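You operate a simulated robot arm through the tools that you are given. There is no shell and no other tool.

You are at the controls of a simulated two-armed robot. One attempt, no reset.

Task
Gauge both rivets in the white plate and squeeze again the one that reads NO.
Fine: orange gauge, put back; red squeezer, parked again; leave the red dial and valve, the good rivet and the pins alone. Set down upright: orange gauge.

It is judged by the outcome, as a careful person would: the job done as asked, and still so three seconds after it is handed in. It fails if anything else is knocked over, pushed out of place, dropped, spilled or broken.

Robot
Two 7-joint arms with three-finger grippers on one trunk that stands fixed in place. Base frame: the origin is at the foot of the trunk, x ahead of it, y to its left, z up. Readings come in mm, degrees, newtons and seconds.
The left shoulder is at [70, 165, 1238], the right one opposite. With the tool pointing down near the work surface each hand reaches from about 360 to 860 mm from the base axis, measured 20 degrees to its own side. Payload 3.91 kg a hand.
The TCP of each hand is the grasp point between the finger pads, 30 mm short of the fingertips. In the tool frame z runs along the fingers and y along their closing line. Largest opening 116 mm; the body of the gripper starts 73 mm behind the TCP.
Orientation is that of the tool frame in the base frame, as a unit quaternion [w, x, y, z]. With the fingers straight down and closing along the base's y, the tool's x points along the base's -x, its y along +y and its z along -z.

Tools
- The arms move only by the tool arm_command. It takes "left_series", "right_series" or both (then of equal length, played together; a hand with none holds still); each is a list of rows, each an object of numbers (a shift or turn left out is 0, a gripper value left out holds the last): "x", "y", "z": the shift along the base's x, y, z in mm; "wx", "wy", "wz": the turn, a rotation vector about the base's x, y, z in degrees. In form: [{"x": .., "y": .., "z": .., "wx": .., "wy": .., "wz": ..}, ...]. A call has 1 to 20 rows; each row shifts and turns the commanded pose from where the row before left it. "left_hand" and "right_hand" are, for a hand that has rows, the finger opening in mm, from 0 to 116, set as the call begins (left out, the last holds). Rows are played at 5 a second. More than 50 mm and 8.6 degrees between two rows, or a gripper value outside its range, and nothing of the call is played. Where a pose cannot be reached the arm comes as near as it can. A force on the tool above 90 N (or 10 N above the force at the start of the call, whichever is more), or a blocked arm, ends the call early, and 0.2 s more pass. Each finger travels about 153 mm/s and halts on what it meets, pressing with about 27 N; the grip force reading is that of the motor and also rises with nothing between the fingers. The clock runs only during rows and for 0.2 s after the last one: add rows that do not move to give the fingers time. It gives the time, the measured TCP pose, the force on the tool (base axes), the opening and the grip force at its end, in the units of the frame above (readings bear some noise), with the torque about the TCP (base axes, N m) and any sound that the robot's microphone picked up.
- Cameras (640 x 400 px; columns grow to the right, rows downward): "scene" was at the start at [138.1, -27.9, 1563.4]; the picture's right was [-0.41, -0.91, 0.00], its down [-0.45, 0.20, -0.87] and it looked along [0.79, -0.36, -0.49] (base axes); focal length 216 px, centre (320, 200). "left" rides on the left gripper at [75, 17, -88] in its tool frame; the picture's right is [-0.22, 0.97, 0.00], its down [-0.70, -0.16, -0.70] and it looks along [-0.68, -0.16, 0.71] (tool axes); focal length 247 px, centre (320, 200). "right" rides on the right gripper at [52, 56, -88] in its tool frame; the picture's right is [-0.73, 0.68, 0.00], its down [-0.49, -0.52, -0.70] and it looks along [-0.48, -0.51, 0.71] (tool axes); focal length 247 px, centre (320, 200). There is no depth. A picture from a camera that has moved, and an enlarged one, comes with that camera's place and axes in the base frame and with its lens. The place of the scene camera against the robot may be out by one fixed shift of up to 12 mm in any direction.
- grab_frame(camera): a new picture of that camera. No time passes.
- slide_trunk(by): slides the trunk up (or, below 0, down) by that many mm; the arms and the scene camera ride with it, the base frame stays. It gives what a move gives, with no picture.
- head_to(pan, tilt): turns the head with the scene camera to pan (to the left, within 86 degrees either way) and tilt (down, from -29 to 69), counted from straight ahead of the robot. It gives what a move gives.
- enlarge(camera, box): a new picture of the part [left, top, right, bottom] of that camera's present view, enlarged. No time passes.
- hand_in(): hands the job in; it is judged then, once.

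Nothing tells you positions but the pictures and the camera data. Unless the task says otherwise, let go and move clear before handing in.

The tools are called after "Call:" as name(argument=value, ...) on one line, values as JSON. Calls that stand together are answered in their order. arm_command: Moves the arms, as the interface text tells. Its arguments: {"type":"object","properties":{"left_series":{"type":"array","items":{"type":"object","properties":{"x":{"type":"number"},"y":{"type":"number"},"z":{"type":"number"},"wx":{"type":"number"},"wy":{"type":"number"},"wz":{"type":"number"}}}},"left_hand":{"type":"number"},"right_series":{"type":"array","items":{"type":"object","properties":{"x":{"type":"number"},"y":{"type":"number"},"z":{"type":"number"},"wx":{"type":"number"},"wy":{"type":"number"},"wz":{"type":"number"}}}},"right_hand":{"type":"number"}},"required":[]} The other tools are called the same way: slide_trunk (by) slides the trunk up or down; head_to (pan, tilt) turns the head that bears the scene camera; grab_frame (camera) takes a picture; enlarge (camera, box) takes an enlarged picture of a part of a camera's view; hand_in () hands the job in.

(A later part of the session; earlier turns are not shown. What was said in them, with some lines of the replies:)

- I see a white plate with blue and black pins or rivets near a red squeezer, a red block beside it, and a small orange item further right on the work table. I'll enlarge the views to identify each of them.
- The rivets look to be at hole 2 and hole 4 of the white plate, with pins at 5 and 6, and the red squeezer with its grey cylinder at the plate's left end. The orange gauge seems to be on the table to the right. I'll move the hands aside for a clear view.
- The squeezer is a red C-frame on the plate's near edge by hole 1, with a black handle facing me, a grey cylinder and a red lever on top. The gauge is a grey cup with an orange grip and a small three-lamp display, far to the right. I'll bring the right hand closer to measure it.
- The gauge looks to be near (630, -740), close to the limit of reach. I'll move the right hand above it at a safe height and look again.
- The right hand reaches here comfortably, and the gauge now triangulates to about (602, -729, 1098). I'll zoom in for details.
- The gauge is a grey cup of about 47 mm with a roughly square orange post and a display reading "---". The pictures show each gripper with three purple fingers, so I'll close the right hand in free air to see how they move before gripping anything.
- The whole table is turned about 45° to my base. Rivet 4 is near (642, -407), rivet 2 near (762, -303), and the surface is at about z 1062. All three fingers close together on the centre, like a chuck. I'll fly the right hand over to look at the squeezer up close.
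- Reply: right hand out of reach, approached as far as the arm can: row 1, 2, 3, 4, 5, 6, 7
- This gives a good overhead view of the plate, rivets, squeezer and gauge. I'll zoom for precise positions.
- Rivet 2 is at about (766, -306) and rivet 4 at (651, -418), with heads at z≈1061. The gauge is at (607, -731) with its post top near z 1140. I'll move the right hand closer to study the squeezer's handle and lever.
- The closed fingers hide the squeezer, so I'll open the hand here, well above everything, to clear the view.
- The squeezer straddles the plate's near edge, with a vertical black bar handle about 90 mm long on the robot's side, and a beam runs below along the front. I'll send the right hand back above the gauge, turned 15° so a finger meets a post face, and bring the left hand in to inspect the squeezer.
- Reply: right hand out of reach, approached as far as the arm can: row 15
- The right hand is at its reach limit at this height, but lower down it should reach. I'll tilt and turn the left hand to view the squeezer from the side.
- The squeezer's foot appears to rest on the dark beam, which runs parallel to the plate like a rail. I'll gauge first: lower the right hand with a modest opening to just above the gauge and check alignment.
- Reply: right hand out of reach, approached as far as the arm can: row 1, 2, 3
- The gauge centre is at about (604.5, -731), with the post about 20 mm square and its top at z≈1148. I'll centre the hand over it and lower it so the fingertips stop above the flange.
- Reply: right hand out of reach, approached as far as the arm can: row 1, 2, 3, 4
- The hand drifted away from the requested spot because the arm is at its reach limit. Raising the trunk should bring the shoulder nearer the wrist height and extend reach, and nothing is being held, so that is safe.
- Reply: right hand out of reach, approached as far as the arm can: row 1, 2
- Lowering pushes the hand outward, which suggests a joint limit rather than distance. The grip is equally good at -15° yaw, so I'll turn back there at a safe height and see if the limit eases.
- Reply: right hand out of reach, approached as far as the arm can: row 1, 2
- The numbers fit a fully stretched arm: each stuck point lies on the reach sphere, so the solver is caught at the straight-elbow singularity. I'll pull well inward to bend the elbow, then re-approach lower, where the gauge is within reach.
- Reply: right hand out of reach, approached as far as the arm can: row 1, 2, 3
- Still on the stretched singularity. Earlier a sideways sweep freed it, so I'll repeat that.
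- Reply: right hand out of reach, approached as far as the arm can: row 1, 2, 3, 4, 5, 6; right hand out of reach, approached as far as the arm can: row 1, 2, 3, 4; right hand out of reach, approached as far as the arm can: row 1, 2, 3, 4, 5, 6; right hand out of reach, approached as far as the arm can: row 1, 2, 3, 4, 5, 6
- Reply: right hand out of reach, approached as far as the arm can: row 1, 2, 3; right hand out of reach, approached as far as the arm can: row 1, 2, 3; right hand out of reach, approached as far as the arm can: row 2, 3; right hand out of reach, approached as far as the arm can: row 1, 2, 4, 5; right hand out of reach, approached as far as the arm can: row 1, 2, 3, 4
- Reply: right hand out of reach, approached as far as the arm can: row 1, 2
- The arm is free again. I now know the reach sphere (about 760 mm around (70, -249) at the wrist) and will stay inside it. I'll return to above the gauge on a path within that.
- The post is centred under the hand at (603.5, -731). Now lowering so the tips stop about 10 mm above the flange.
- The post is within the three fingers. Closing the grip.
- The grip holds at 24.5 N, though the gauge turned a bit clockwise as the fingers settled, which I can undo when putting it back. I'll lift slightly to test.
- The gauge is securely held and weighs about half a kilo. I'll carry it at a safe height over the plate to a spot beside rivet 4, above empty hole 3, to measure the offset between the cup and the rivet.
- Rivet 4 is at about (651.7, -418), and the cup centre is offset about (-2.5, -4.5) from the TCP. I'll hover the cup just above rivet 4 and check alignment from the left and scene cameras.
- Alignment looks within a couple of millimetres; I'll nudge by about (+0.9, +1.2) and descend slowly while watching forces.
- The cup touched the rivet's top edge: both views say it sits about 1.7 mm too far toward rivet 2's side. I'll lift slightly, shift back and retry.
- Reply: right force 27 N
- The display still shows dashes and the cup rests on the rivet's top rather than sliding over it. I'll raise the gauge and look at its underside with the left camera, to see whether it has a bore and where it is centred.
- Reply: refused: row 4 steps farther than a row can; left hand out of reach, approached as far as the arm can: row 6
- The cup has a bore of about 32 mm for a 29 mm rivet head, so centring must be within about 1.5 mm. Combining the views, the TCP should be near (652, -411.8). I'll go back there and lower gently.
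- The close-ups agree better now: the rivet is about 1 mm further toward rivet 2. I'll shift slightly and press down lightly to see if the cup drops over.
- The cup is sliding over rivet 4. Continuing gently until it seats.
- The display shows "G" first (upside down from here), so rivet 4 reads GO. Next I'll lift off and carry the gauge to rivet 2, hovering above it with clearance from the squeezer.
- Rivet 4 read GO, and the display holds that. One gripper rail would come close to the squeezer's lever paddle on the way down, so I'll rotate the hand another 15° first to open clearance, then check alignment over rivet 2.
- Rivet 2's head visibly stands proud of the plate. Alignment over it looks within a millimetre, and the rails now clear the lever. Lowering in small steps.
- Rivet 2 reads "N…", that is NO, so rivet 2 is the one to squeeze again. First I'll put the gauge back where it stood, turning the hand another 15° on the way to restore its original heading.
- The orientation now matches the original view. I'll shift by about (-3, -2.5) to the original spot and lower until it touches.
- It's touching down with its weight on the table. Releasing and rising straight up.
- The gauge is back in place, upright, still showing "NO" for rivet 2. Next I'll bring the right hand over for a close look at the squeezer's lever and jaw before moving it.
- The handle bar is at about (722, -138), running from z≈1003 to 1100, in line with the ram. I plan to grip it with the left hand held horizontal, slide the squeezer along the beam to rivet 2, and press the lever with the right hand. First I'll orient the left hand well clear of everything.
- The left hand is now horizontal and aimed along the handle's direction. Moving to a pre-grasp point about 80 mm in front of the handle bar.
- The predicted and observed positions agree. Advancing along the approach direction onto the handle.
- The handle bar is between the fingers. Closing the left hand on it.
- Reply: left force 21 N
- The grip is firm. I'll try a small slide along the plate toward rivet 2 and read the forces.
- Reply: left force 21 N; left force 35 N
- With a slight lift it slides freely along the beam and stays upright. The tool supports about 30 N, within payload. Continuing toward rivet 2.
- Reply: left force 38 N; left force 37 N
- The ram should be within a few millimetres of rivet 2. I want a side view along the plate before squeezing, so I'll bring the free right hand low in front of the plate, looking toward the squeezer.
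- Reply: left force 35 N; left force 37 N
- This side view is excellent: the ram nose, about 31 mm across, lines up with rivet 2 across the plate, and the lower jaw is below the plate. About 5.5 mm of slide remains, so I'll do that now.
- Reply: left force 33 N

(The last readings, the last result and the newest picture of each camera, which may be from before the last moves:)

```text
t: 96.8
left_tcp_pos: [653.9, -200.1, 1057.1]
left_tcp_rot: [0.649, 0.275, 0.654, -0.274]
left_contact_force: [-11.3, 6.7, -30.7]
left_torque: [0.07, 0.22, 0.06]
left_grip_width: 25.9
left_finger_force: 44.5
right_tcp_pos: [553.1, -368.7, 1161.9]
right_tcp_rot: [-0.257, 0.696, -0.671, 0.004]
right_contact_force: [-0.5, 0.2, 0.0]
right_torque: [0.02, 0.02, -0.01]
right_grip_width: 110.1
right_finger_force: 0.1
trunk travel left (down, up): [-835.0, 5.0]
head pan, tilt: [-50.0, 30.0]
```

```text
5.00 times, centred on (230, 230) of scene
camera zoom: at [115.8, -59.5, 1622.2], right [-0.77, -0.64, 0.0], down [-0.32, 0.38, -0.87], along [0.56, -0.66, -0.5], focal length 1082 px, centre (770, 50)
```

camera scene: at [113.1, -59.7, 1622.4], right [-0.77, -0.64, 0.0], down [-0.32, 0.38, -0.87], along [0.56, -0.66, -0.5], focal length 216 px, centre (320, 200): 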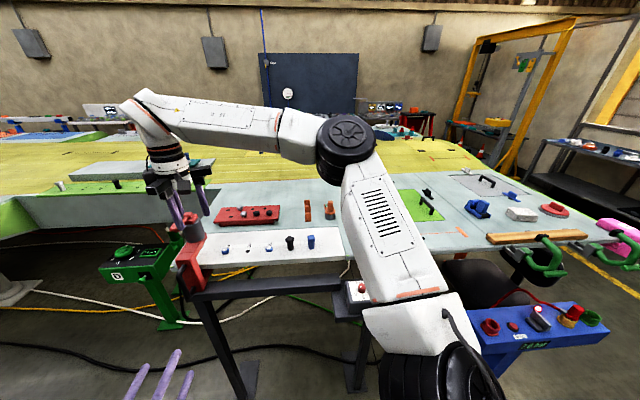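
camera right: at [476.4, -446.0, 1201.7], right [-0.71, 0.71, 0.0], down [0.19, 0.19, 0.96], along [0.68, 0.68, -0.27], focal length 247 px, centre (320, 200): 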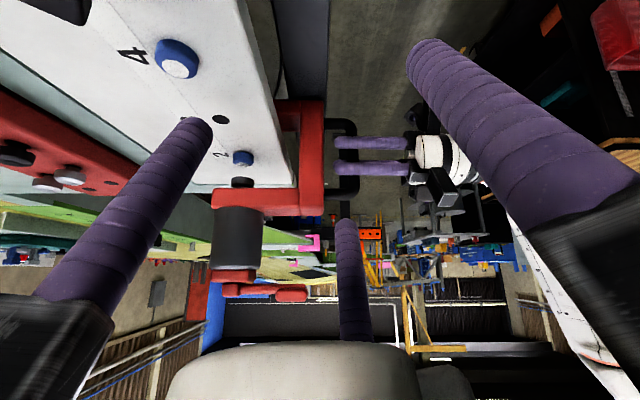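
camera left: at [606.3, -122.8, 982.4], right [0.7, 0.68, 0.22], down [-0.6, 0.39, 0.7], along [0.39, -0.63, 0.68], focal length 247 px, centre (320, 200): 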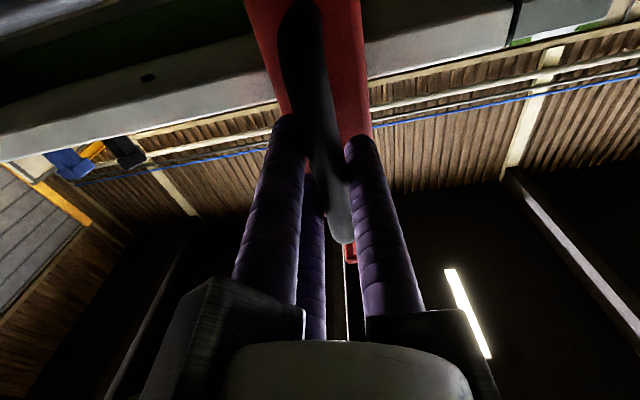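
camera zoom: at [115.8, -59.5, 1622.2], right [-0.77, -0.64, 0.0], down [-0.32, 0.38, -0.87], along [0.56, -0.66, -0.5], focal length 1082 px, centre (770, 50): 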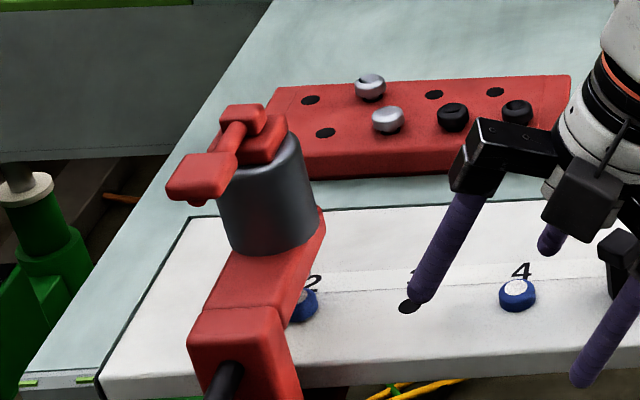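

The ram is now over rivet 2 to within about a millimetre or two. The lever's paddle is at about (725, -247, 1228). I'll bring the right hand upright above it with its fingers closed, ready to press down.

Call:
arm_command(right_series=[{"x": -5, "y": -5, "z": 35, "wx": -5.3, "wy": 5.3}, {"z": 40, "wx": -5.3, "wy": 5.3}, {"z": 40, "wx": -5.3, "wy": 5.3}, {"z": 40, "wx": -5.3, "wy": 5.3}, {"x": 35, "y": 25}, {"x": 35, "y": 25}, {"x": 35, "y": 25}, {"x": 35, "y": 25}, {"x": 36, "y": 25}, {}], right_hand=0)

Call:
grab_frame(camera="right")

Call:
enlarge(camera="scene", box=[180, 120, 300, 270])

```text
t: 99.0
left_tcp_pos: [653.0, -199.9, 1057.4]
left_tcp_rot: [0.65, 0.275, 0.654, -0.273]
left_contact_force: [-10.6, 8.4, -32.0]
left_torque: [-0.57, -0.17, 0.04]
left_grip_width: 25.8
left_finger_force: 44.7
right_tcp_pos: [723.0, -248.5, 1318.9]
right_tcp_rot: [0.001, 0.719, -0.695, -0.001]
right_contact_force: [-0.3, -0.9, 0.9]
right_torque: [0.02, -0.03, 0.0]
right_grip_width: 9.3
right_finger_force: 26.9
trunk travel left (down, up): [-835.0, 5.0]
head pan, tilt: [-50.0, 30.0]
```

```text
taken
camera right: at [669.4, -303.0, 1408.7], right [-0.71, 0.71, 0.0], down [0.51, 0.5, 0.7], along [0.49, 0.49, -0.72], focal length 247 px, centre (320, 200)
```

right: 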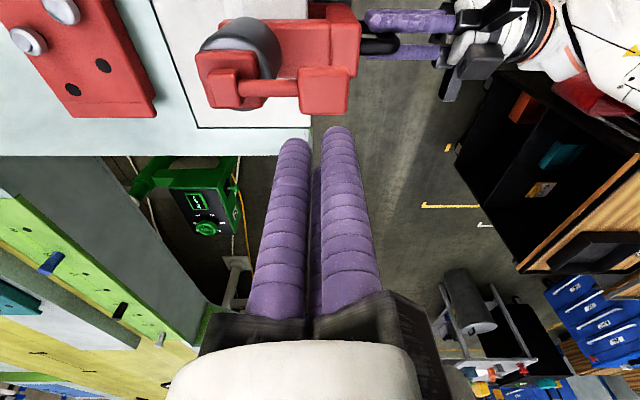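

```text
2.67 times, centred on (240, 195) of scene
camera zoom: at [114.9, -60.9, 1622.1], right [-0.77, -0.64, 0.0], down [-0.32, 0.38, -0.87], along [0.56, -0.66, -0.5], focal length 577 px, centre (533, 213)
```

zoom: 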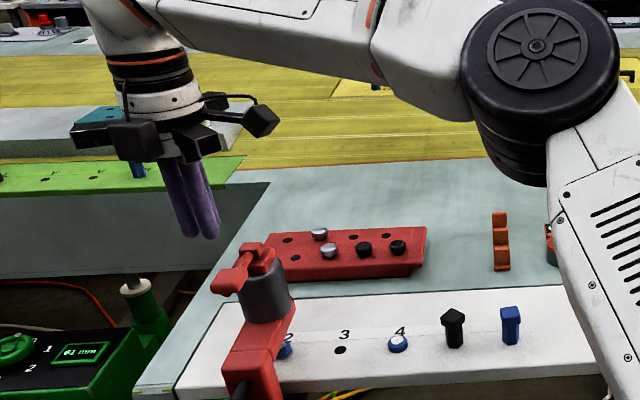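

From directly above, the paddle is centred at about (711.5, -251), and the ram is over rivet 2 within about 3 mm. I'll move over the paddle and lower to just above it.

Call:
arm_command(right_series=[{"x": -11.5, "y": -2.5}, {"z": -20}, {"z": -15}, {"z": -10}, {}])

Call:
grab_frame(camera="right")

Call:
enlarge(camera="scene", box=[190, 170, 270, 270])

```text
t: 100.2
left_tcp_pos: [653.4, -199.9, 1056.9]
left_tcp_rot: [0.649, 0.275, 0.655, -0.273]
left_contact_force: [-11.4, 6.2, -29.1]
left_torque: [0.12, 0.21, 0.06]
left_grip_width: 25.9
left_finger_force: 45.0
right_tcp_pos: [712.5, -249.1, 1273.1]
right_tcp_rot: [0.002, 0.719, -0.695, -0.001]
right_contact_force: [-1.2, 0.0, -0.2]
right_torque: [0.0, 0.01, 0.0]
right_grip_width: 9.1
right_finger_force: 26.7
trunk travel left (down, up): [-835.0, 5.0]
head pan, tilt: [-50.0, 30.0]
```

```text
taken
camera right: at [659.0, -303.1, 1362.0], right [-0.71, 0.71, 0.0], down [0.51, 0.51, 0.7], along [0.49, 0.49, -0.72], focal length 247 px, centre (320, 200)
```

right: 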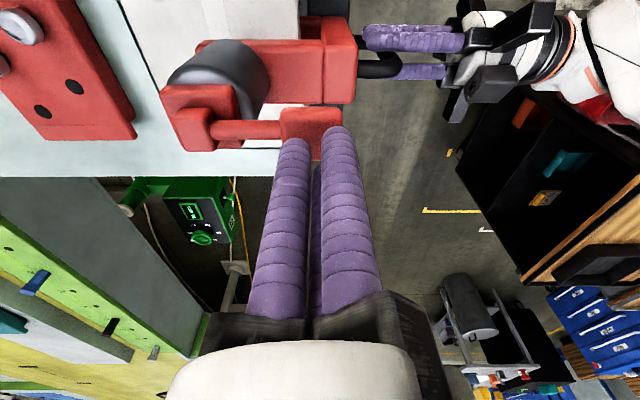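

```text
4.00 times, centred on (230, 220) of scene
camera zoom: at [115.7, -59.7, 1622.2], right [-0.77, -0.64, 0.0], down [-0.32, 0.38, -0.87], along [0.56, -0.66, -0.5], focal length 866 px, centre (680, 120)
```

zoom: 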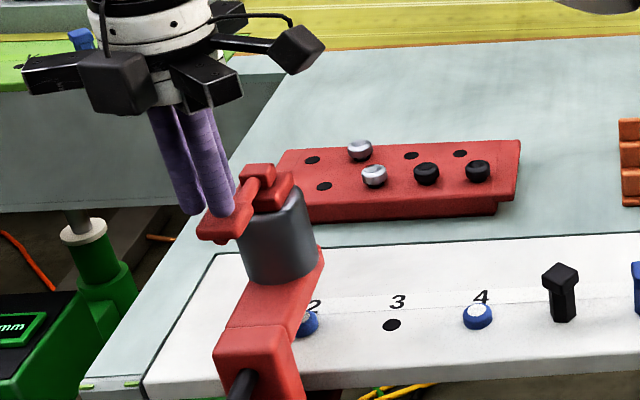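

Call:
arm_command(right_series=[{"z": -4}, {"z": -4}, {"z": -3}, {"z": -3}, {}])

```text
t: 101.4
left_tcp_pos: [654.6, -200.3, 1057.7]
left_tcp_rot: [0.649, 0.276, 0.654, -0.274]
left_contact_force: [-8.2, 2.9, -32.2]
left_torque: [0.13, 0.3, 0.04]
left_grip_width: 26.0
left_finger_force: 44.8
right_tcp_pos: [713.8, -249.6, 1258.9]
right_tcp_rot: [0.002, 0.72, -0.694, -0.001]
right_contact_force: [-2.7, 3.0, 4.3]
right_torque: [0.02, 0.05, 0.0]
right_grip_width: 9.2
right_finger_force: 26.8
trunk travel left (down, up): [-835.0, 5.0]
head pan, tilt: [-50.0, 30.0]
```

Light contact with the paddle. Pressing further.

Call:
arm_command(right_series=[{"z": -3}, {"z": -3}, {"z": -3}, {}])

Call:
enlarge(camera="scene", box=[190, 190, 270, 270])

```text
t: 102.4
left_tcp_pos: [653.3, -200.4, 1056.6]
left_tcp_rot: [0.649, 0.276, 0.654, -0.273]
left_contact_force: [-6.0, 3.0, -32.3]
left_torque: [0.05, 0.23, 0.01]
left_grip_width: 26.2
left_finger_force: 45.5
right_tcp_pos: [712.1, -248.7, 1249.4]
right_tcp_rot: [0.001, 0.719, -0.695, -0.002]
right_contact_force: [-4.5, 2.7, 6.9]
right_torque: [-0.02, 0.03, -0.05]
right_grip_width: 9.4
right_finger_force: 26.7
trunk travel left (down, up): [-835.0, 5.0]
head pan, tilt: [-50.0, 30.0]
```

```text
5.00 times, centred on (230, 230) of scene
camera zoom: at [115.4, -59.6, 1622.2], right [-0.77, -0.64, 0.0], down [-0.32, 0.38, -0.87], along [0.56, -0.66, -0.5], focal length 1082 px, centre (770, 50)
```

zoom: 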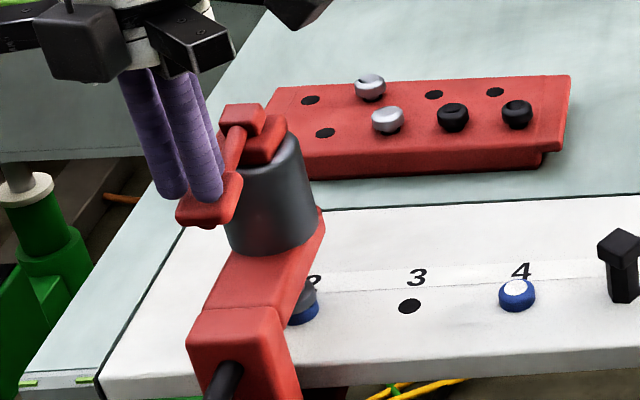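

The paddle is pivoting down and the ram has advanced onto rivet 2. Continuing.

Call:
arm_command(right_series=[{"z": -3}, {"z": -3}, {"z": -3}, {}, {}])

Call:
enlarge(camera="scene", box=[190, 190, 270, 270])

```text
t: 103.6
left_tcp_pos: [654.6, -199.8, 1057.2]
left_tcp_rot: [0.649, 0.276, 0.654, -0.274]
left_contact_force: [2.7, 0.2, -40.7]
left_torque: [-0.02, 0.26, -0.01]
left_grip_width: 26.1
left_finger_force: 44.9
right_tcp_pos: [713.1, -249.8, 1244.3]
right_tcp_rot: [-0.001, 0.719, -0.695, 0.0]
right_contact_force: [-2.1, -1.4, 29.9]
right_torque: [-0.35, -0.24, -0.05]
right_grip_width: 9.0
right_finger_force: 26.7
trunk travel left (down, up): [-835.0, 5.0]
head pan, tilt: [-50.0, 30.0]
```

```text
5.00 times, centred on (230, 230) of scene
camera zoom: at [115.0, -59.9, 1622.5], right [-0.77, -0.64, 0.0], down [-0.32, 0.38, -0.87], along [0.56, -0.66, -0.5], focal length 1082 px, centre (770, 50)
```

zoom: 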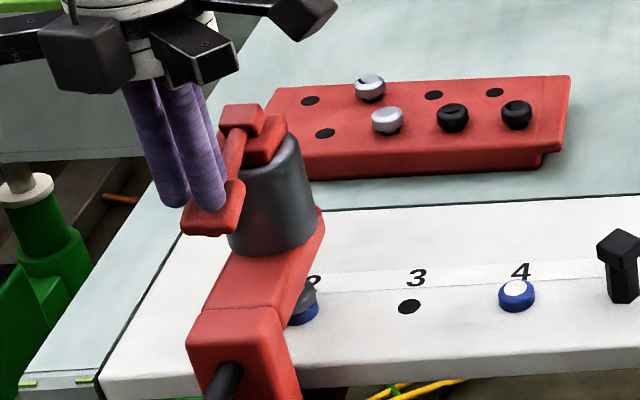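

The lever has reached a stop, with force up to 30 N. I'll hold the squeeze for about two seconds.

Call:
arm_command(right_series=[{"z": -1.5}, {}, {}, {}, {}, {}, {}, {}, {}, {}])

Call:
enlarge(camera="scene", box=[230, 225, 270, 255])

```text
t: 105.8
left_tcp_pos: [653.8, -200.7, 1057.5]
left_tcp_rot: [0.649, 0.276, 0.655, -0.272]
left_contact_force: [6.1, 1.9, -40.1]
left_torque: [0.04, 0.32, 0.02]
left_grip_width: 25.8
left_finger_force: 45.3
right_tcp_pos: [711.9, -249.9, 1242.6]
right_tcp_rot: [-0.001, 0.719, -0.695, 0.001]
right_contact_force: [-0.1, -5.9, 41.2]
right_torque: [-0.7, -0.43, -0.07]
right_grip_width: 9.1
right_finger_force: 26.7
trunk travel left (down, up): [-835.0, 5.0]
head pan, tilt: [-50.0, 30.0]
```

```text
13.33 times, centred on (250, 240) of scene
camera zoom: at [114.5, -60.1, 1622.3], right [-0.77, -0.64, 0.0], down [-0.32, 0.38, -0.87], along [0.56, -0.66, -0.5], focal length 2886 px, centre (1253, -333)
```

zoom: 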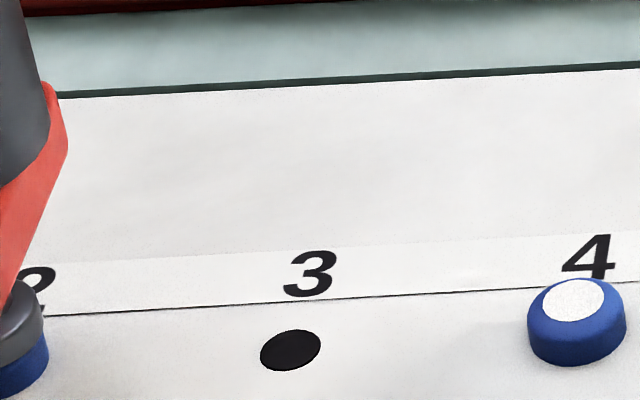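

The ram sits squarely on rivet 2's head. Releasing the lever gently and lifting the right hand away.

Call:
arm_command(right_series=[{"z": 4}, {"z": 4}, {"z": 6}, {"z": 10}, {"z": 25}, {"z": 25}, {}])

Call:
enlarge(camera="scene", box=[190, 190, 270, 270])

Call:
grab_frame(camera="right")

```text
t: 107.4
left_tcp_pos: [653.2, -200.8, 1057.2]
left_tcp_rot: [0.65, 0.275, 0.654, -0.273]
left_contact_force: [-12.6, 5.7, -29.2]
left_torque: [-0.28, -0.16, 0.03]
left_grip_width: 25.9
left_finger_force: 44.8
right_tcp_pos: [712.9, -251.8, 1313.5]
right_tcp_rot: [0.001, 0.72, -0.694, -0.001]
right_contact_force: [-0.1, 0.5, 0.4]
right_torque: [0.0, 0.0, -0.02]
right_grip_width: 9.3
right_finger_force: 26.9
trunk travel left (down, up): [-835.0, 5.0]
head pan, tilt: [-50.0, 30.0]
```

```text
5.00 times, centred on (230, 230) of scene
camera zoom: at [115.4, -59.8, 1622.2], right [-0.77, -0.64, 0.0], down [-0.32, 0.38, -0.87], along [0.56, -0.66, -0.5], focal length 1082 px, centre (770, 50)
```

zoom: 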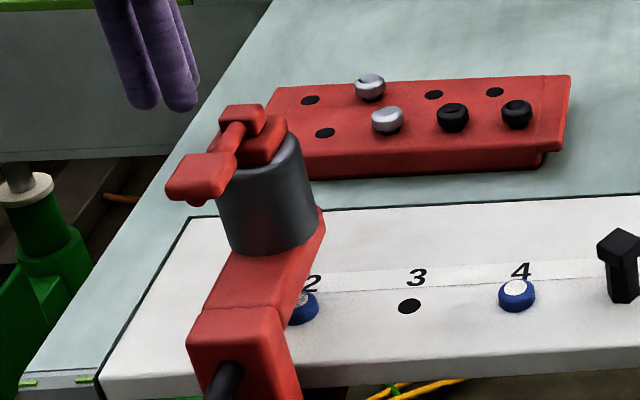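

```text
taken
camera right: at [659.1, -304.7, 1402.8], right [-0.71, 0.71, 0.0], down [0.51, 0.51, 0.7], along [0.49, 0.49, -0.72], focal length 247 px, centre (320, 200)
```

right: 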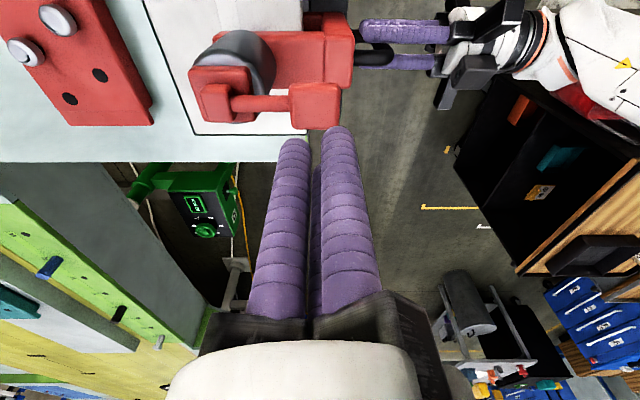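

The lever sprang back. I'll check rivet 2 from the side before parking, using the same low viewpoint as before.

Call:
arm_command(right_series=[{"x": -35, "y": -25}, {"x": -35, "y": -25}, {"x": -35, "y": -25}, {"x": -35, "y": -25}, {"x": -25, "y": -20, "wx": 5.3, "wy": -5.3, "z": -30}, {"z": -40, "wx": 5.3, "wy": -5.3}, {"z": -40, "wx": 5.3, "wy": -5.3}, {"z": -40, "wx": 5.3, "wy": -5.3}, {}], right_hand=110)

Call:
enlarge(camera="right", box=[190, 90, 340, 220])

Call:
enlarge(camera="right", box=[220, 120, 280, 190])

```text
t: 109.4
left_tcp_pos: [654.1, -199.4, 1059.2]
left_tcp_rot: [0.65, 0.276, 0.653, -0.274]
left_contact_force: [-10.5, 5.7, -26.3]
left_torque: [0.31, 0.47, -0.12]
left_grip_width: 26.2
left_finger_force: 45.2
right_tcp_pos: [545.6, -367.5, 1165.3]
right_tcp_rot: [-0.257, 0.696, -0.671, 0.004]
right_contact_force: [0.3, -0.5, -0.2]
right_torque: [0.02, -0.03, 0.02]
right_grip_width: 109.8
right_finger_force: 0.0
trunk travel left (down, up): [-835.0, 5.0]
head pan, tilt: [-50.0, 30.0]
```

```text
3.08 times, centred on (265, 155) of right
camera zoom: at [469.6, -445.6, 1205.1], right [-0.71, 0.71, 0.0], down [0.19, 0.19, 0.96], along [0.68, 0.68, -0.27], focal length 760 px, centre (489, 338)
```

zoom: 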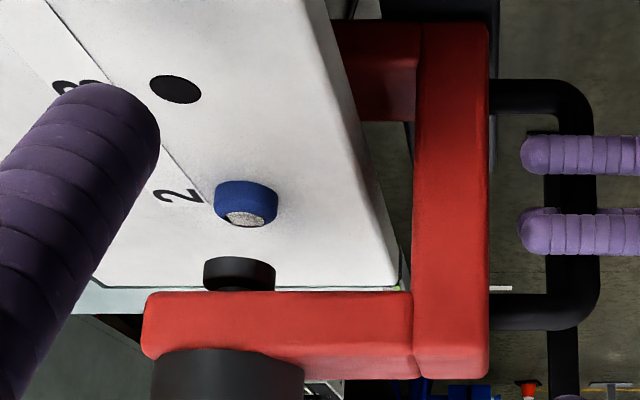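

```text
5.71 times, centred on (250, 155) of right
camera zoom: at [469.6, -445.6, 1205.1], right [-0.71, 0.71, 0.0], down [0.19, 0.19, 0.96], along [0.68, 0.68, -0.27], focal length 1411 px, centre (720, 457)
```

zoom: 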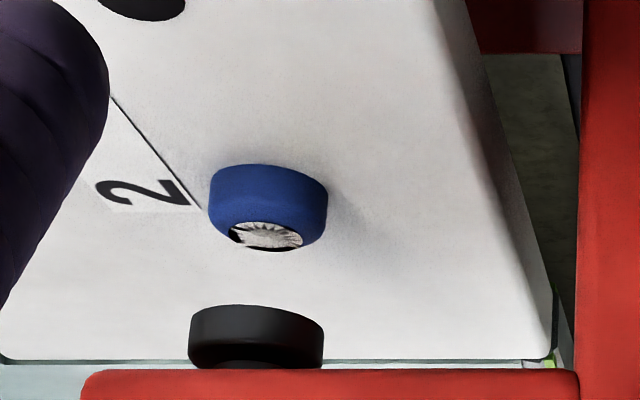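

Rivet 2 now sits flush on the plate with a freshly set head, so the squeeze worked. I'll slide the squeezer back along the same path to its parking spot.

Call:
arm_command(left_series=[{"x": 4, "y": 4}, {"x": 6, "y": 6}, {"x": 6, "y": 6}, {"x": 6, "y": 6}, {"x": 6, "y": 6}, {"x": 6, "y": 6}, {"x": 6, "y": 6}, {"x": 6, "y": 6}, {"x": 6, "y": 6}, {"x": 5, "y": 5}, {}])

Call:
enlarge(camera="scene", box=[160, 220, 240, 300])

Call:
enlarge(camera="scene", box=[160, 200, 260, 300])

```text
t: 111.8
left_tcp_pos: [712.7, -141.1, 1057.3]
left_tcp_rot: [0.651, 0.273, 0.655, -0.271]
left_contact_force: [-2.2, 7.2, -27.4]
left_torque: [0.38, 0.5, 0.14]
left_grip_width: 25.8
left_finger_force: 45.2
right_tcp_pos: [548.7, -366.8, 1165.6]
right_tcp_rot: [-0.257, 0.696, -0.671, 0.004]
right_contact_force: [-0.2, -0.1, -0.2]
right_torque: [0.01, 0.06, 0.01]
right_grip_width: 110.1
right_finger_force: 0.1
trunk travel left (down, up): [-835.0, 5.0]
head pan, tilt: [-50.0, 30.0]
```

```text
5.00 times, centred on (200, 260) of scene
camera zoom: at [117.5, -59.1, 1622.1], right [-0.77, -0.64, 0.0], down [-0.32, 0.38, -0.87], along [0.56, -0.66, -0.5], focal length 1082 px, centre (920, -100)
```

zoom: 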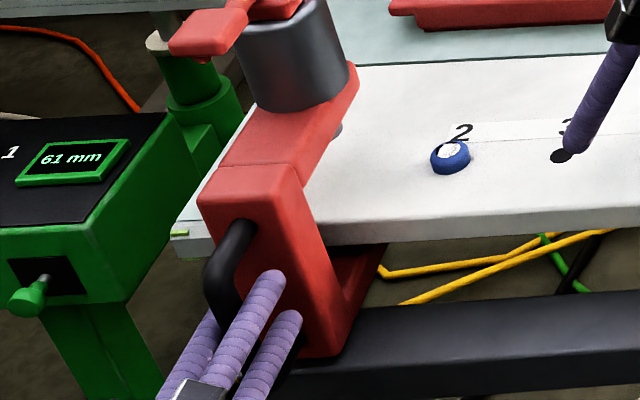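

```text
4.00 times, centred on (210, 250) of scene
camera zoom: at [117.5, -59.1, 1622.1], right [-0.77, -0.64, 0.0], down [-0.32, 0.38, -0.87], along [0.56, -0.66, -0.5], focal length 866 px, centre (760, 0)
```

zoom: 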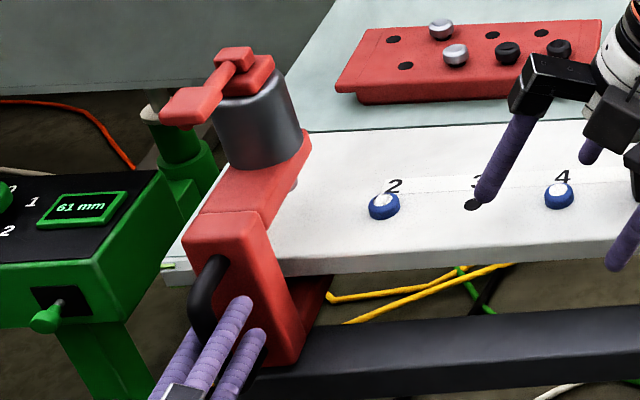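

It's back within about 1.5 mm of where it was parked. Lowering slightly to put its weight back on the beam.

Call:
arm_command(left_series=[{"z": -1}, {"z": -1}, {"z": -1}, {}])

Call:
enlarge(camera="scene", box=[160, 220, 240, 300])

```text
t: 112.8
left_tcp_pos: [713.4, -141.6, 1058.1]
left_tcp_rot: [0.652, 0.273, 0.652, -0.273]
left_contact_force: [1.2, 10.3, -10.4]
left_torque: [0.42, 0.45, 0.08]
left_grip_width: 26.0
left_finger_force: 45.0
right_tcp_pos: [547.2, -367.4, 1165.9]
right_tcp_rot: [-0.257, 0.696, -0.671, 0.005]
right_contact_force: [-0.7, 0.3, -1.3]
right_torque: [-0.01, 0.03, -0.01]
right_grip_width: 110.1
right_finger_force: 0.2
trunk travel left (down, up): [-835.0, 5.0]
head pan, tilt: [-50.0, 30.0]
```

```text
5.00 times, centred on (200, 260) of scene
camera zoom: at [115.7, -58.2, 1622.4], right [-0.77, -0.64, 0.0], down [-0.32, 0.38, -0.87], along [0.56, -0.66, -0.5], focal length 1082 px, centre (920, -100)
```

zoom: 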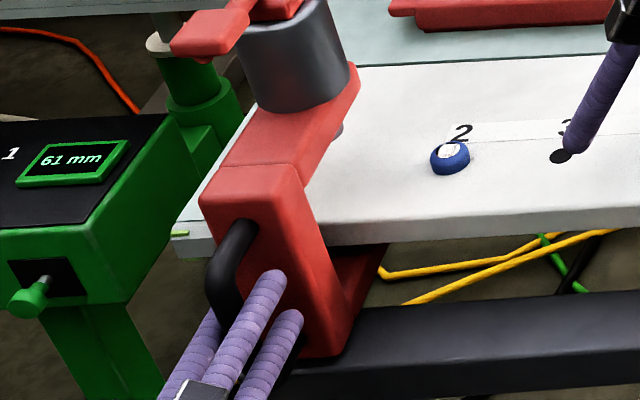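

Call:
arm_command(left_series=[{"z": -1.2, "x": 1.6, "y": 1.6}, {}, {}])

```text
t: 113.6
left_tcp_pos: [712.8, -141.5, 1057.5]
left_tcp_rot: [0.652, 0.275, 0.652, -0.273]
left_contact_force: [-1.2, 2.6, -1.8]
left_torque: [-0.43, -0.13, -0.06]
left_grip_width: 26.3
left_finger_force: 45.4
right_tcp_pos: [544.8, -368.5, 1165.9]
right_tcp_rot: [-0.257, 0.695, -0.671, 0.004]
right_contact_force: [0.5, 0.5, 0.0]
right_torque: [0.01, 0.04, 0.03]
right_grip_width: 109.7
right_finger_force: 0.1
trunk travel left (down, up): [-835.0, 5.0]
head pan, tilt: [-50.0, 30.0]
```

The hand is now nearly force-free, with the squeezer standing on the beam by itself. Opening the left hand.

Call:
arm_command(left_series=[{}, {}, {}, {}], left_hand=90)

Call:
enlarge(camera="scene", box=[160, 220, 240, 300])

Call:
grab_frame(camera="left")

```text
t: 114.6
left_tcp_pos: [712.3, -142.2, 1056.6]
left_tcp_rot: [0.651, 0.275, 0.653, -0.273]
left_contact_force: [-0.4, -0.4, 0.0]
left_torque: [0.01, 0.0, -0.04]
left_grip_width: 90.2
left_finger_force: 0.1
right_tcp_pos: [546.3, -368.7, 1166.3]
right_tcp_rot: [-0.258, 0.695, -0.671, 0.004]
right_contact_force: [0.5, 0.3, 0.9]
right_torque: [0.0, 0.02, 0.0]
right_grip_width: 110.2
right_finger_force: 0.1
trunk travel left (down, up): [-835.0, 5.0]
head pan, tilt: [-50.0, 30.0]
```

```text
5.00 times, centred on (200, 260) of scene
camera zoom: at [113.7, -59.8, 1622.4], right [-0.77, -0.64, 0.0], down [-0.32, 0.38, -0.87], along [0.56, -0.66, -0.5], focal length 1082 px, centre (920, -100)
```

zoom: 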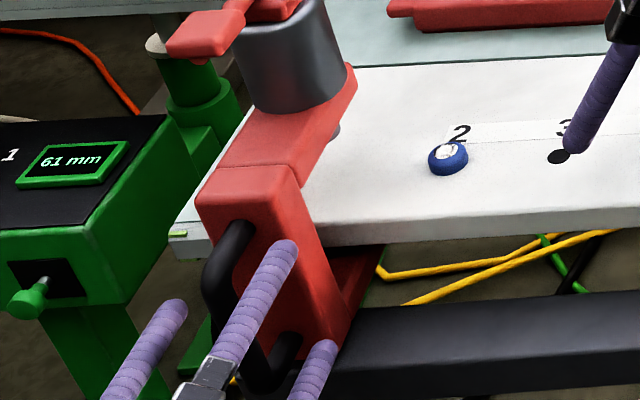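

```text
taken
camera left: at [663.2, -66.4, 982.0], right [0.7, 0.68, 0.23], down [-0.6, 0.39, 0.7], along [0.39, -0.62, 0.68], focal length 247 px, centre (320, 200)
```

left: 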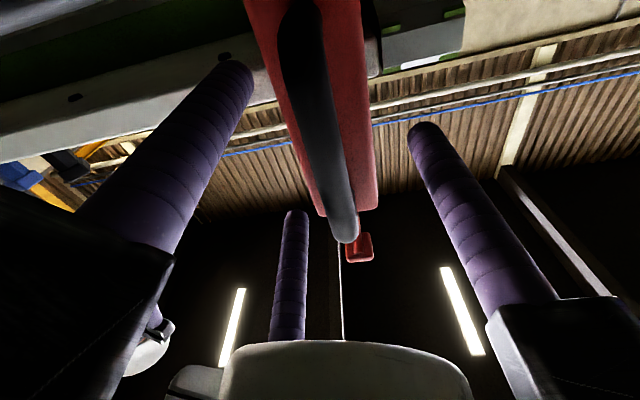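

The squeezer stands exactly where it was in the original view. Retracting the left hand straight back, and moving the right hand up and clear.

Call:
arm_command(left_series=[{"x": -10, "y": 10.2}, {"x": -14, "y": 14.3}, {"x": -20, "y": 20.4}, {"x": -25, "y": 25.5}, {"x": -30, "y": 25}, {"x": -30, "y": 25}, {}], right_series=[{"z": 30}, {"z": 35, "wx": -5.3, "wy": 5.3}, {"z": 35, "wx": -5.3, "wy": 5.3}, {"z": 35, "wx": -5.3, "wy": 5.3}, {"z": 30, "wx": -5.3, "wy": 5.3}, {"x": -30, "z": 20}, {}])

Call:
grab_frame(camera="scene")

Call:
enlarge(camera="scene", box=[150, 170, 350, 300])

Call:
enlarge(camera="scene", box=[225, 225, 265, 255])

```text
t: 116.2
left_tcp_pos: [583.4, -19.3, 1056.8]
left_tcp_rot: [0.652, 0.274, 0.653, -0.273]
left_contact_force: [-0.3, 0.3, 0.4]
left_torque: [-0.01, -0.05, -0.06]
left_grip_width: 90.0
left_finger_force: 0.1
right_tcp_pos: [517.2, -372.1, 1349.8]
right_tcp_rot: [0.001, 0.72, -0.694, -0.002]
right_contact_force: [0.5, 1.0, 0.7]
right_torque: [0.0, 0.03, -0.02]
right_grip_width: 110.2
right_finger_force: 0.0
trunk travel left (down, up): [-835.0, 5.0]
head pan, tilt: [-50.0, 30.0]
```

```text
taken
camera scene: at [114.4, -60.9, 1622.3], right [-0.77, -0.64, 0.0], down [-0.32, 0.38, -0.87], along [0.56, -0.66, -0.5], focal length 216 px, centre (320, 200)
```

scene: 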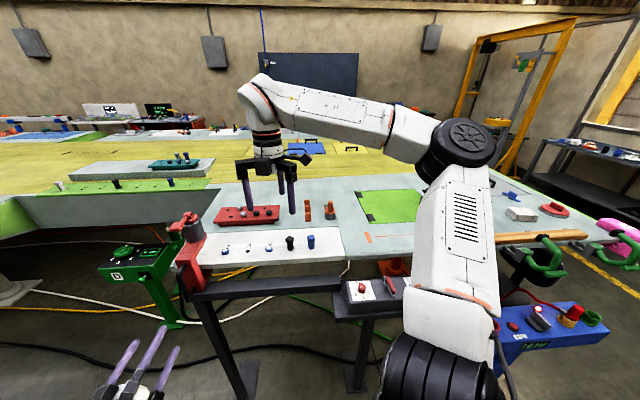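

```text
3.08 times, centred on (250, 235) of scene
camera zoom: at [114.4, -60.9, 1622.3], right [-0.77, -0.64, 0.0], down [-0.32, 0.38, -0.87], along [0.56, -0.66, -0.5], focal length 666 px, centre (535, 92)
```

zoom: 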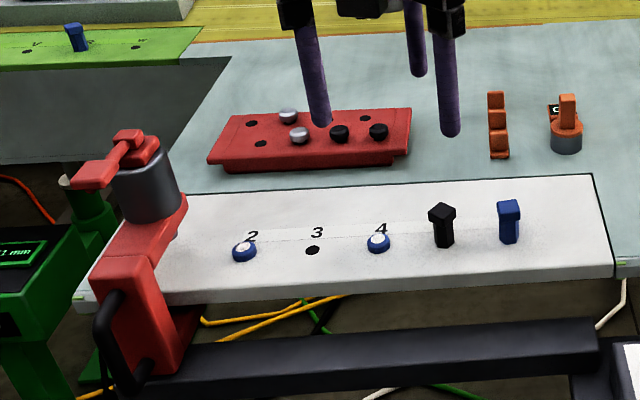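

```text
13.33 times, centred on (245, 240) of scene
camera zoom: at [114.4, -60.9, 1622.3], right [-0.77, -0.64, 0.0], down [-0.32, 0.38, -0.87], along [0.56, -0.66, -0.5], focal length 2886 px, centre (1320, -333)
```

zoom: 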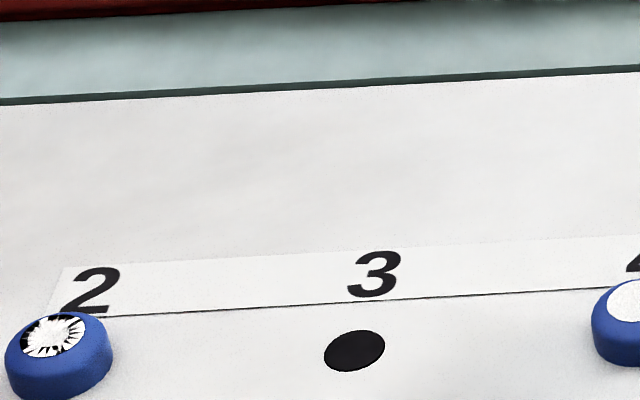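

Everything looks back in place, but rivet 2's white face now shows a radial pattern. I'll look closely at it with the right camera.

Call:
arm_command(right_series=[{"x": 25, "y": 5, "z": -20}, {"x": 25, "y": 5, "z": -20}, {"x": 25, "y": 5, "z": -20}, {}])

Call:
grab_frame(camera="right")

```text
t: 117.2
left_tcp_pos: [581.9, -19.3, 1057.2]
left_tcp_rot: [0.651, 0.275, 0.652, -0.273]
left_contact_force: [-0.7, -0.6, 0.3]
left_torque: [0.0, -0.01, -0.02]
left_grip_width: 89.8
left_finger_force: 0.0
right_tcp_pos: [588.8, -355.7, 1287.5]
right_tcp_rot: [0.0, 0.72, -0.694, 0.001]
right_contact_force: [-0.1, 0.3, -0.2]
right_torque: [-0.01, 0.01, 0.0]
right_grip_width: 109.9
right_finger_force: 0.0
trunk travel left (down, up): [-835.0, 5.0]
head pan, tilt: [-50.0, 30.0]
```

```text
taken
camera right: at [536.0, -410.0, 1378.4], right [-0.71, 0.71, 0.0], down [0.51, 0.51, 0.7], along [0.49, 0.49, -0.72], focal length 247 px, centre (320, 200)
```

right: 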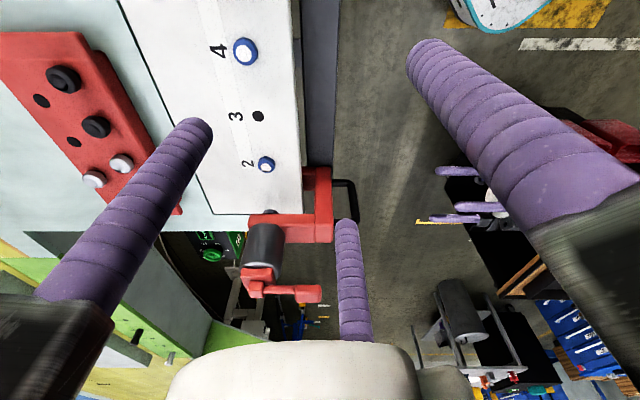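

Call:
enlarge(camera="right", box=[215, 25, 295, 185])

Call:
enlarge(camera="right", box=[250, 150, 282, 178])

Call:
enlarge(camera="right", box=[228, 35, 264, 67])

Call:
enlarge(camera="scene", box=[340, 270, 410, 320])

```text
2.50 times, centred on (255, 105) of right
camera zoom: at [536.0, -410.0, 1378.4], right [-0.71, 0.71, 0.0], down [0.51, 0.51, 0.7], along [0.49, 0.49, -0.72], focal length 617 px, centre (482, 438)
```

zoom: 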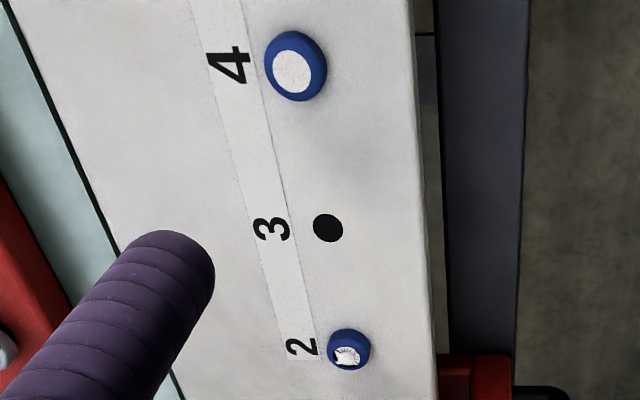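

```text
14.29 times, centred on (266, 164) of right
camera zoom: at [536.0, -410.0, 1378.4], right [-0.71, 0.71, 0.0], down [0.51, 0.51, 0.7], along [0.49, 0.49, -0.72], focal length 3528 px, centre (1091, 714)
```

zoom: 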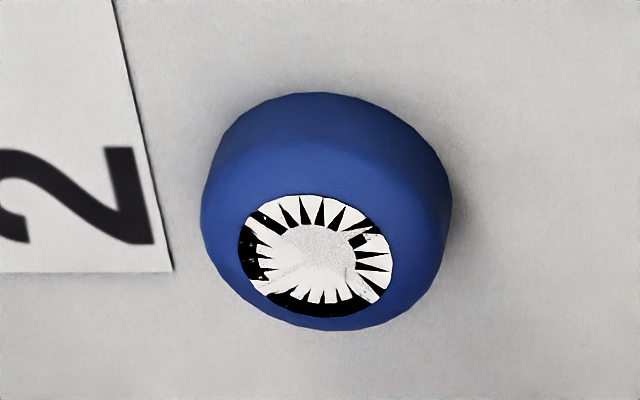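

```text
12.50 times, centred on (246, 51) of right
camera zoom: at [536.0, -410.0, 1378.4], right [-0.71, 0.71, 0.0], down [0.51, 0.51, 0.7], along [0.49, 0.49, -0.72], focal length 3087 px, centre (1245, 2062)
```

zoom: 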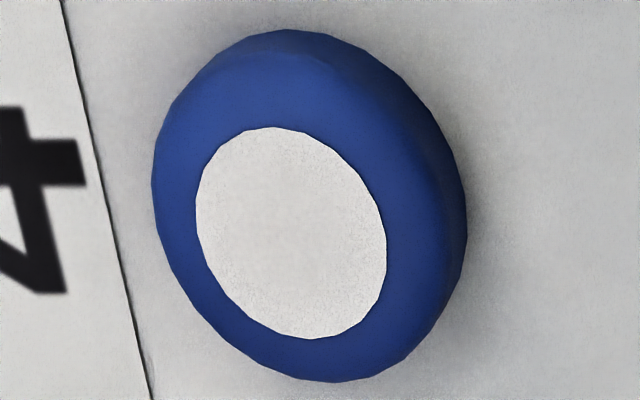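

```text
8.00 times, centred on (375, 295) of scene
camera zoom: at [112.4, -60.0, 1622.5], right [-0.77, -0.64, 0.0], down [-0.32, 0.38, -0.87], along [0.56, -0.66, -0.5], focal length 1732 px, centre (-120, -560)
```

zoom: 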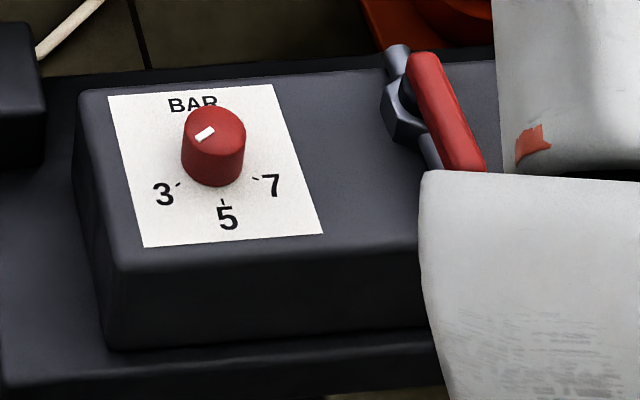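

The radial pattern is just two overlapping faces now lying flush. Rivet 2's head sits flat against the plate like rivet 4, and the dial, valve, pins, gauge and squeezer are all as they were. I'll move both hands well clear for a final check.

Call:
arm_command(right_series=[{"z": 30}, {"x": -30, "z": 25}, {"x": -35, "z": 20}, {"x": -35, "z": 10}, {}], left_series=[{"x": -30, "y": 25}, {"x": -30, "y": 25}, {"x": -30, "y": 25}, {"x": -20, "y": 20}, {}])

Call:
enlarge(camera="scene", box=[90, 160, 430, 340])

Call:
enlarge(camera="scene", box=[290, 180, 350, 240])

```text
t: 118.4
left_tcp_pos: [473.8, 73.8, 1056.3]
left_tcp_rot: [0.651, 0.276, 0.653, -0.273]
left_contact_force: [0.2, -0.2, -0.6]
left_torque: [0.02, -0.02, 0.01]
left_grip_width: 90.1
left_finger_force: 0.0
right_tcp_pos: [492.9, -357.3, 1370.4]
right_tcp_rot: [0.002, 0.719, -0.695, -0.001]
right_contact_force: [0.8, -0.6, 0.3]
right_torque: [0.0, 0.06, 0.0]
right_grip_width: 109.8
right_finger_force: 0.0
trunk travel left (down, up): [-835.0, 5.0]
head pan, tilt: [-50.0, 30.0]
```

```text
1.88 times, centred on (260, 250) of scene
camera zoom: at [114.6, -60.9, 1622.3], right [-0.77, -0.64, 0.0], down [-0.32, 0.38, -0.87], along [0.56, -0.66, -0.5], focal length 407 px, centre (433, 106)
```

zoom: 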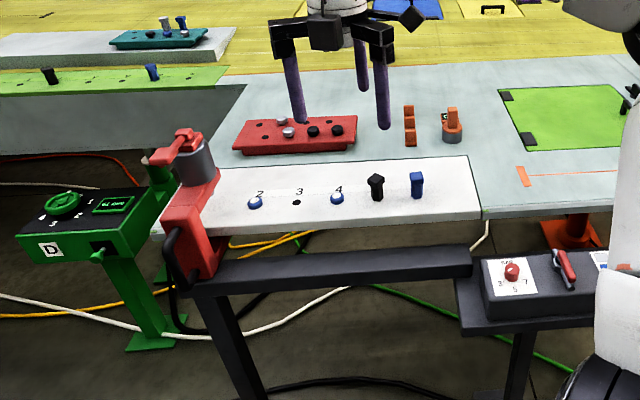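

```text
6.67 times, centred on (320, 210) of scene
camera zoom: at [114.6, -60.9, 1622.3], right [-0.77, -0.64, 0.0], down [-0.32, 0.38, -0.87], along [0.56, -0.66, -0.5], focal length 1443 px, centre (320, 133)
```

zoom: 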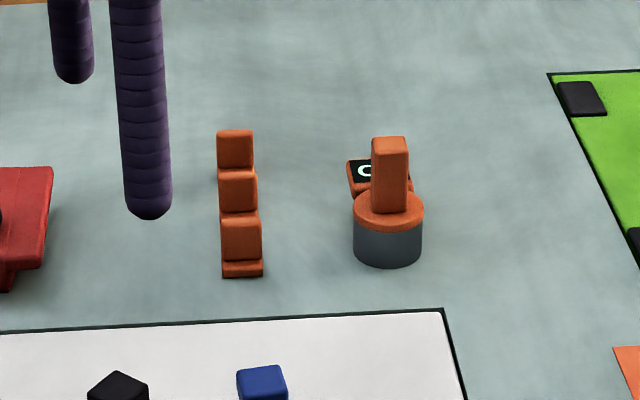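

Everything is in order: the gauge stands upright at its place, the squeezer is parked, and rivet 2 has been squeezed flush. The good rivet, pins, dial and valve are untouched apart from gauging, and both hands are clear. Handing in.

Call:
hand_in()

```text
The job is handed in.
```

I gauged both rivets: rivet 4 read GO and rivet 2 read NO. I squeezed rivet 2 again, and its head now sits flat against the plate; before, there was a visible gap under it. I did not gauge it a second time, so that is judged from the camera views.

- **Orange gauge:** it is back in its original spot, upright and at nearly the same heading. It turned slightly in the grip when I picked it up, and I turned it back before setting it down. Its display still shows the last reading, NO.
- **Red squeezer:** I slid it along the beam to rivet 2, pressed the lever down to its stop and held it for about two seconds. It is parked again, within about 1–2 mm of where it was.
- **Good rivet:** while I was centring the gauge on rivet 4, the cup pressed on its head with about 30 N at most before it slid over. It still read GO and looks unmarked.
- **Left alone:** I did not touch the red dial, the valve or the pins.

After the squeeze, rivet 2's white face shows a radial black-and-white pattern that rivet 4 does not have. I took it to be a display effect where two surfaces overlap, but I can't rule out a real mark on the head.
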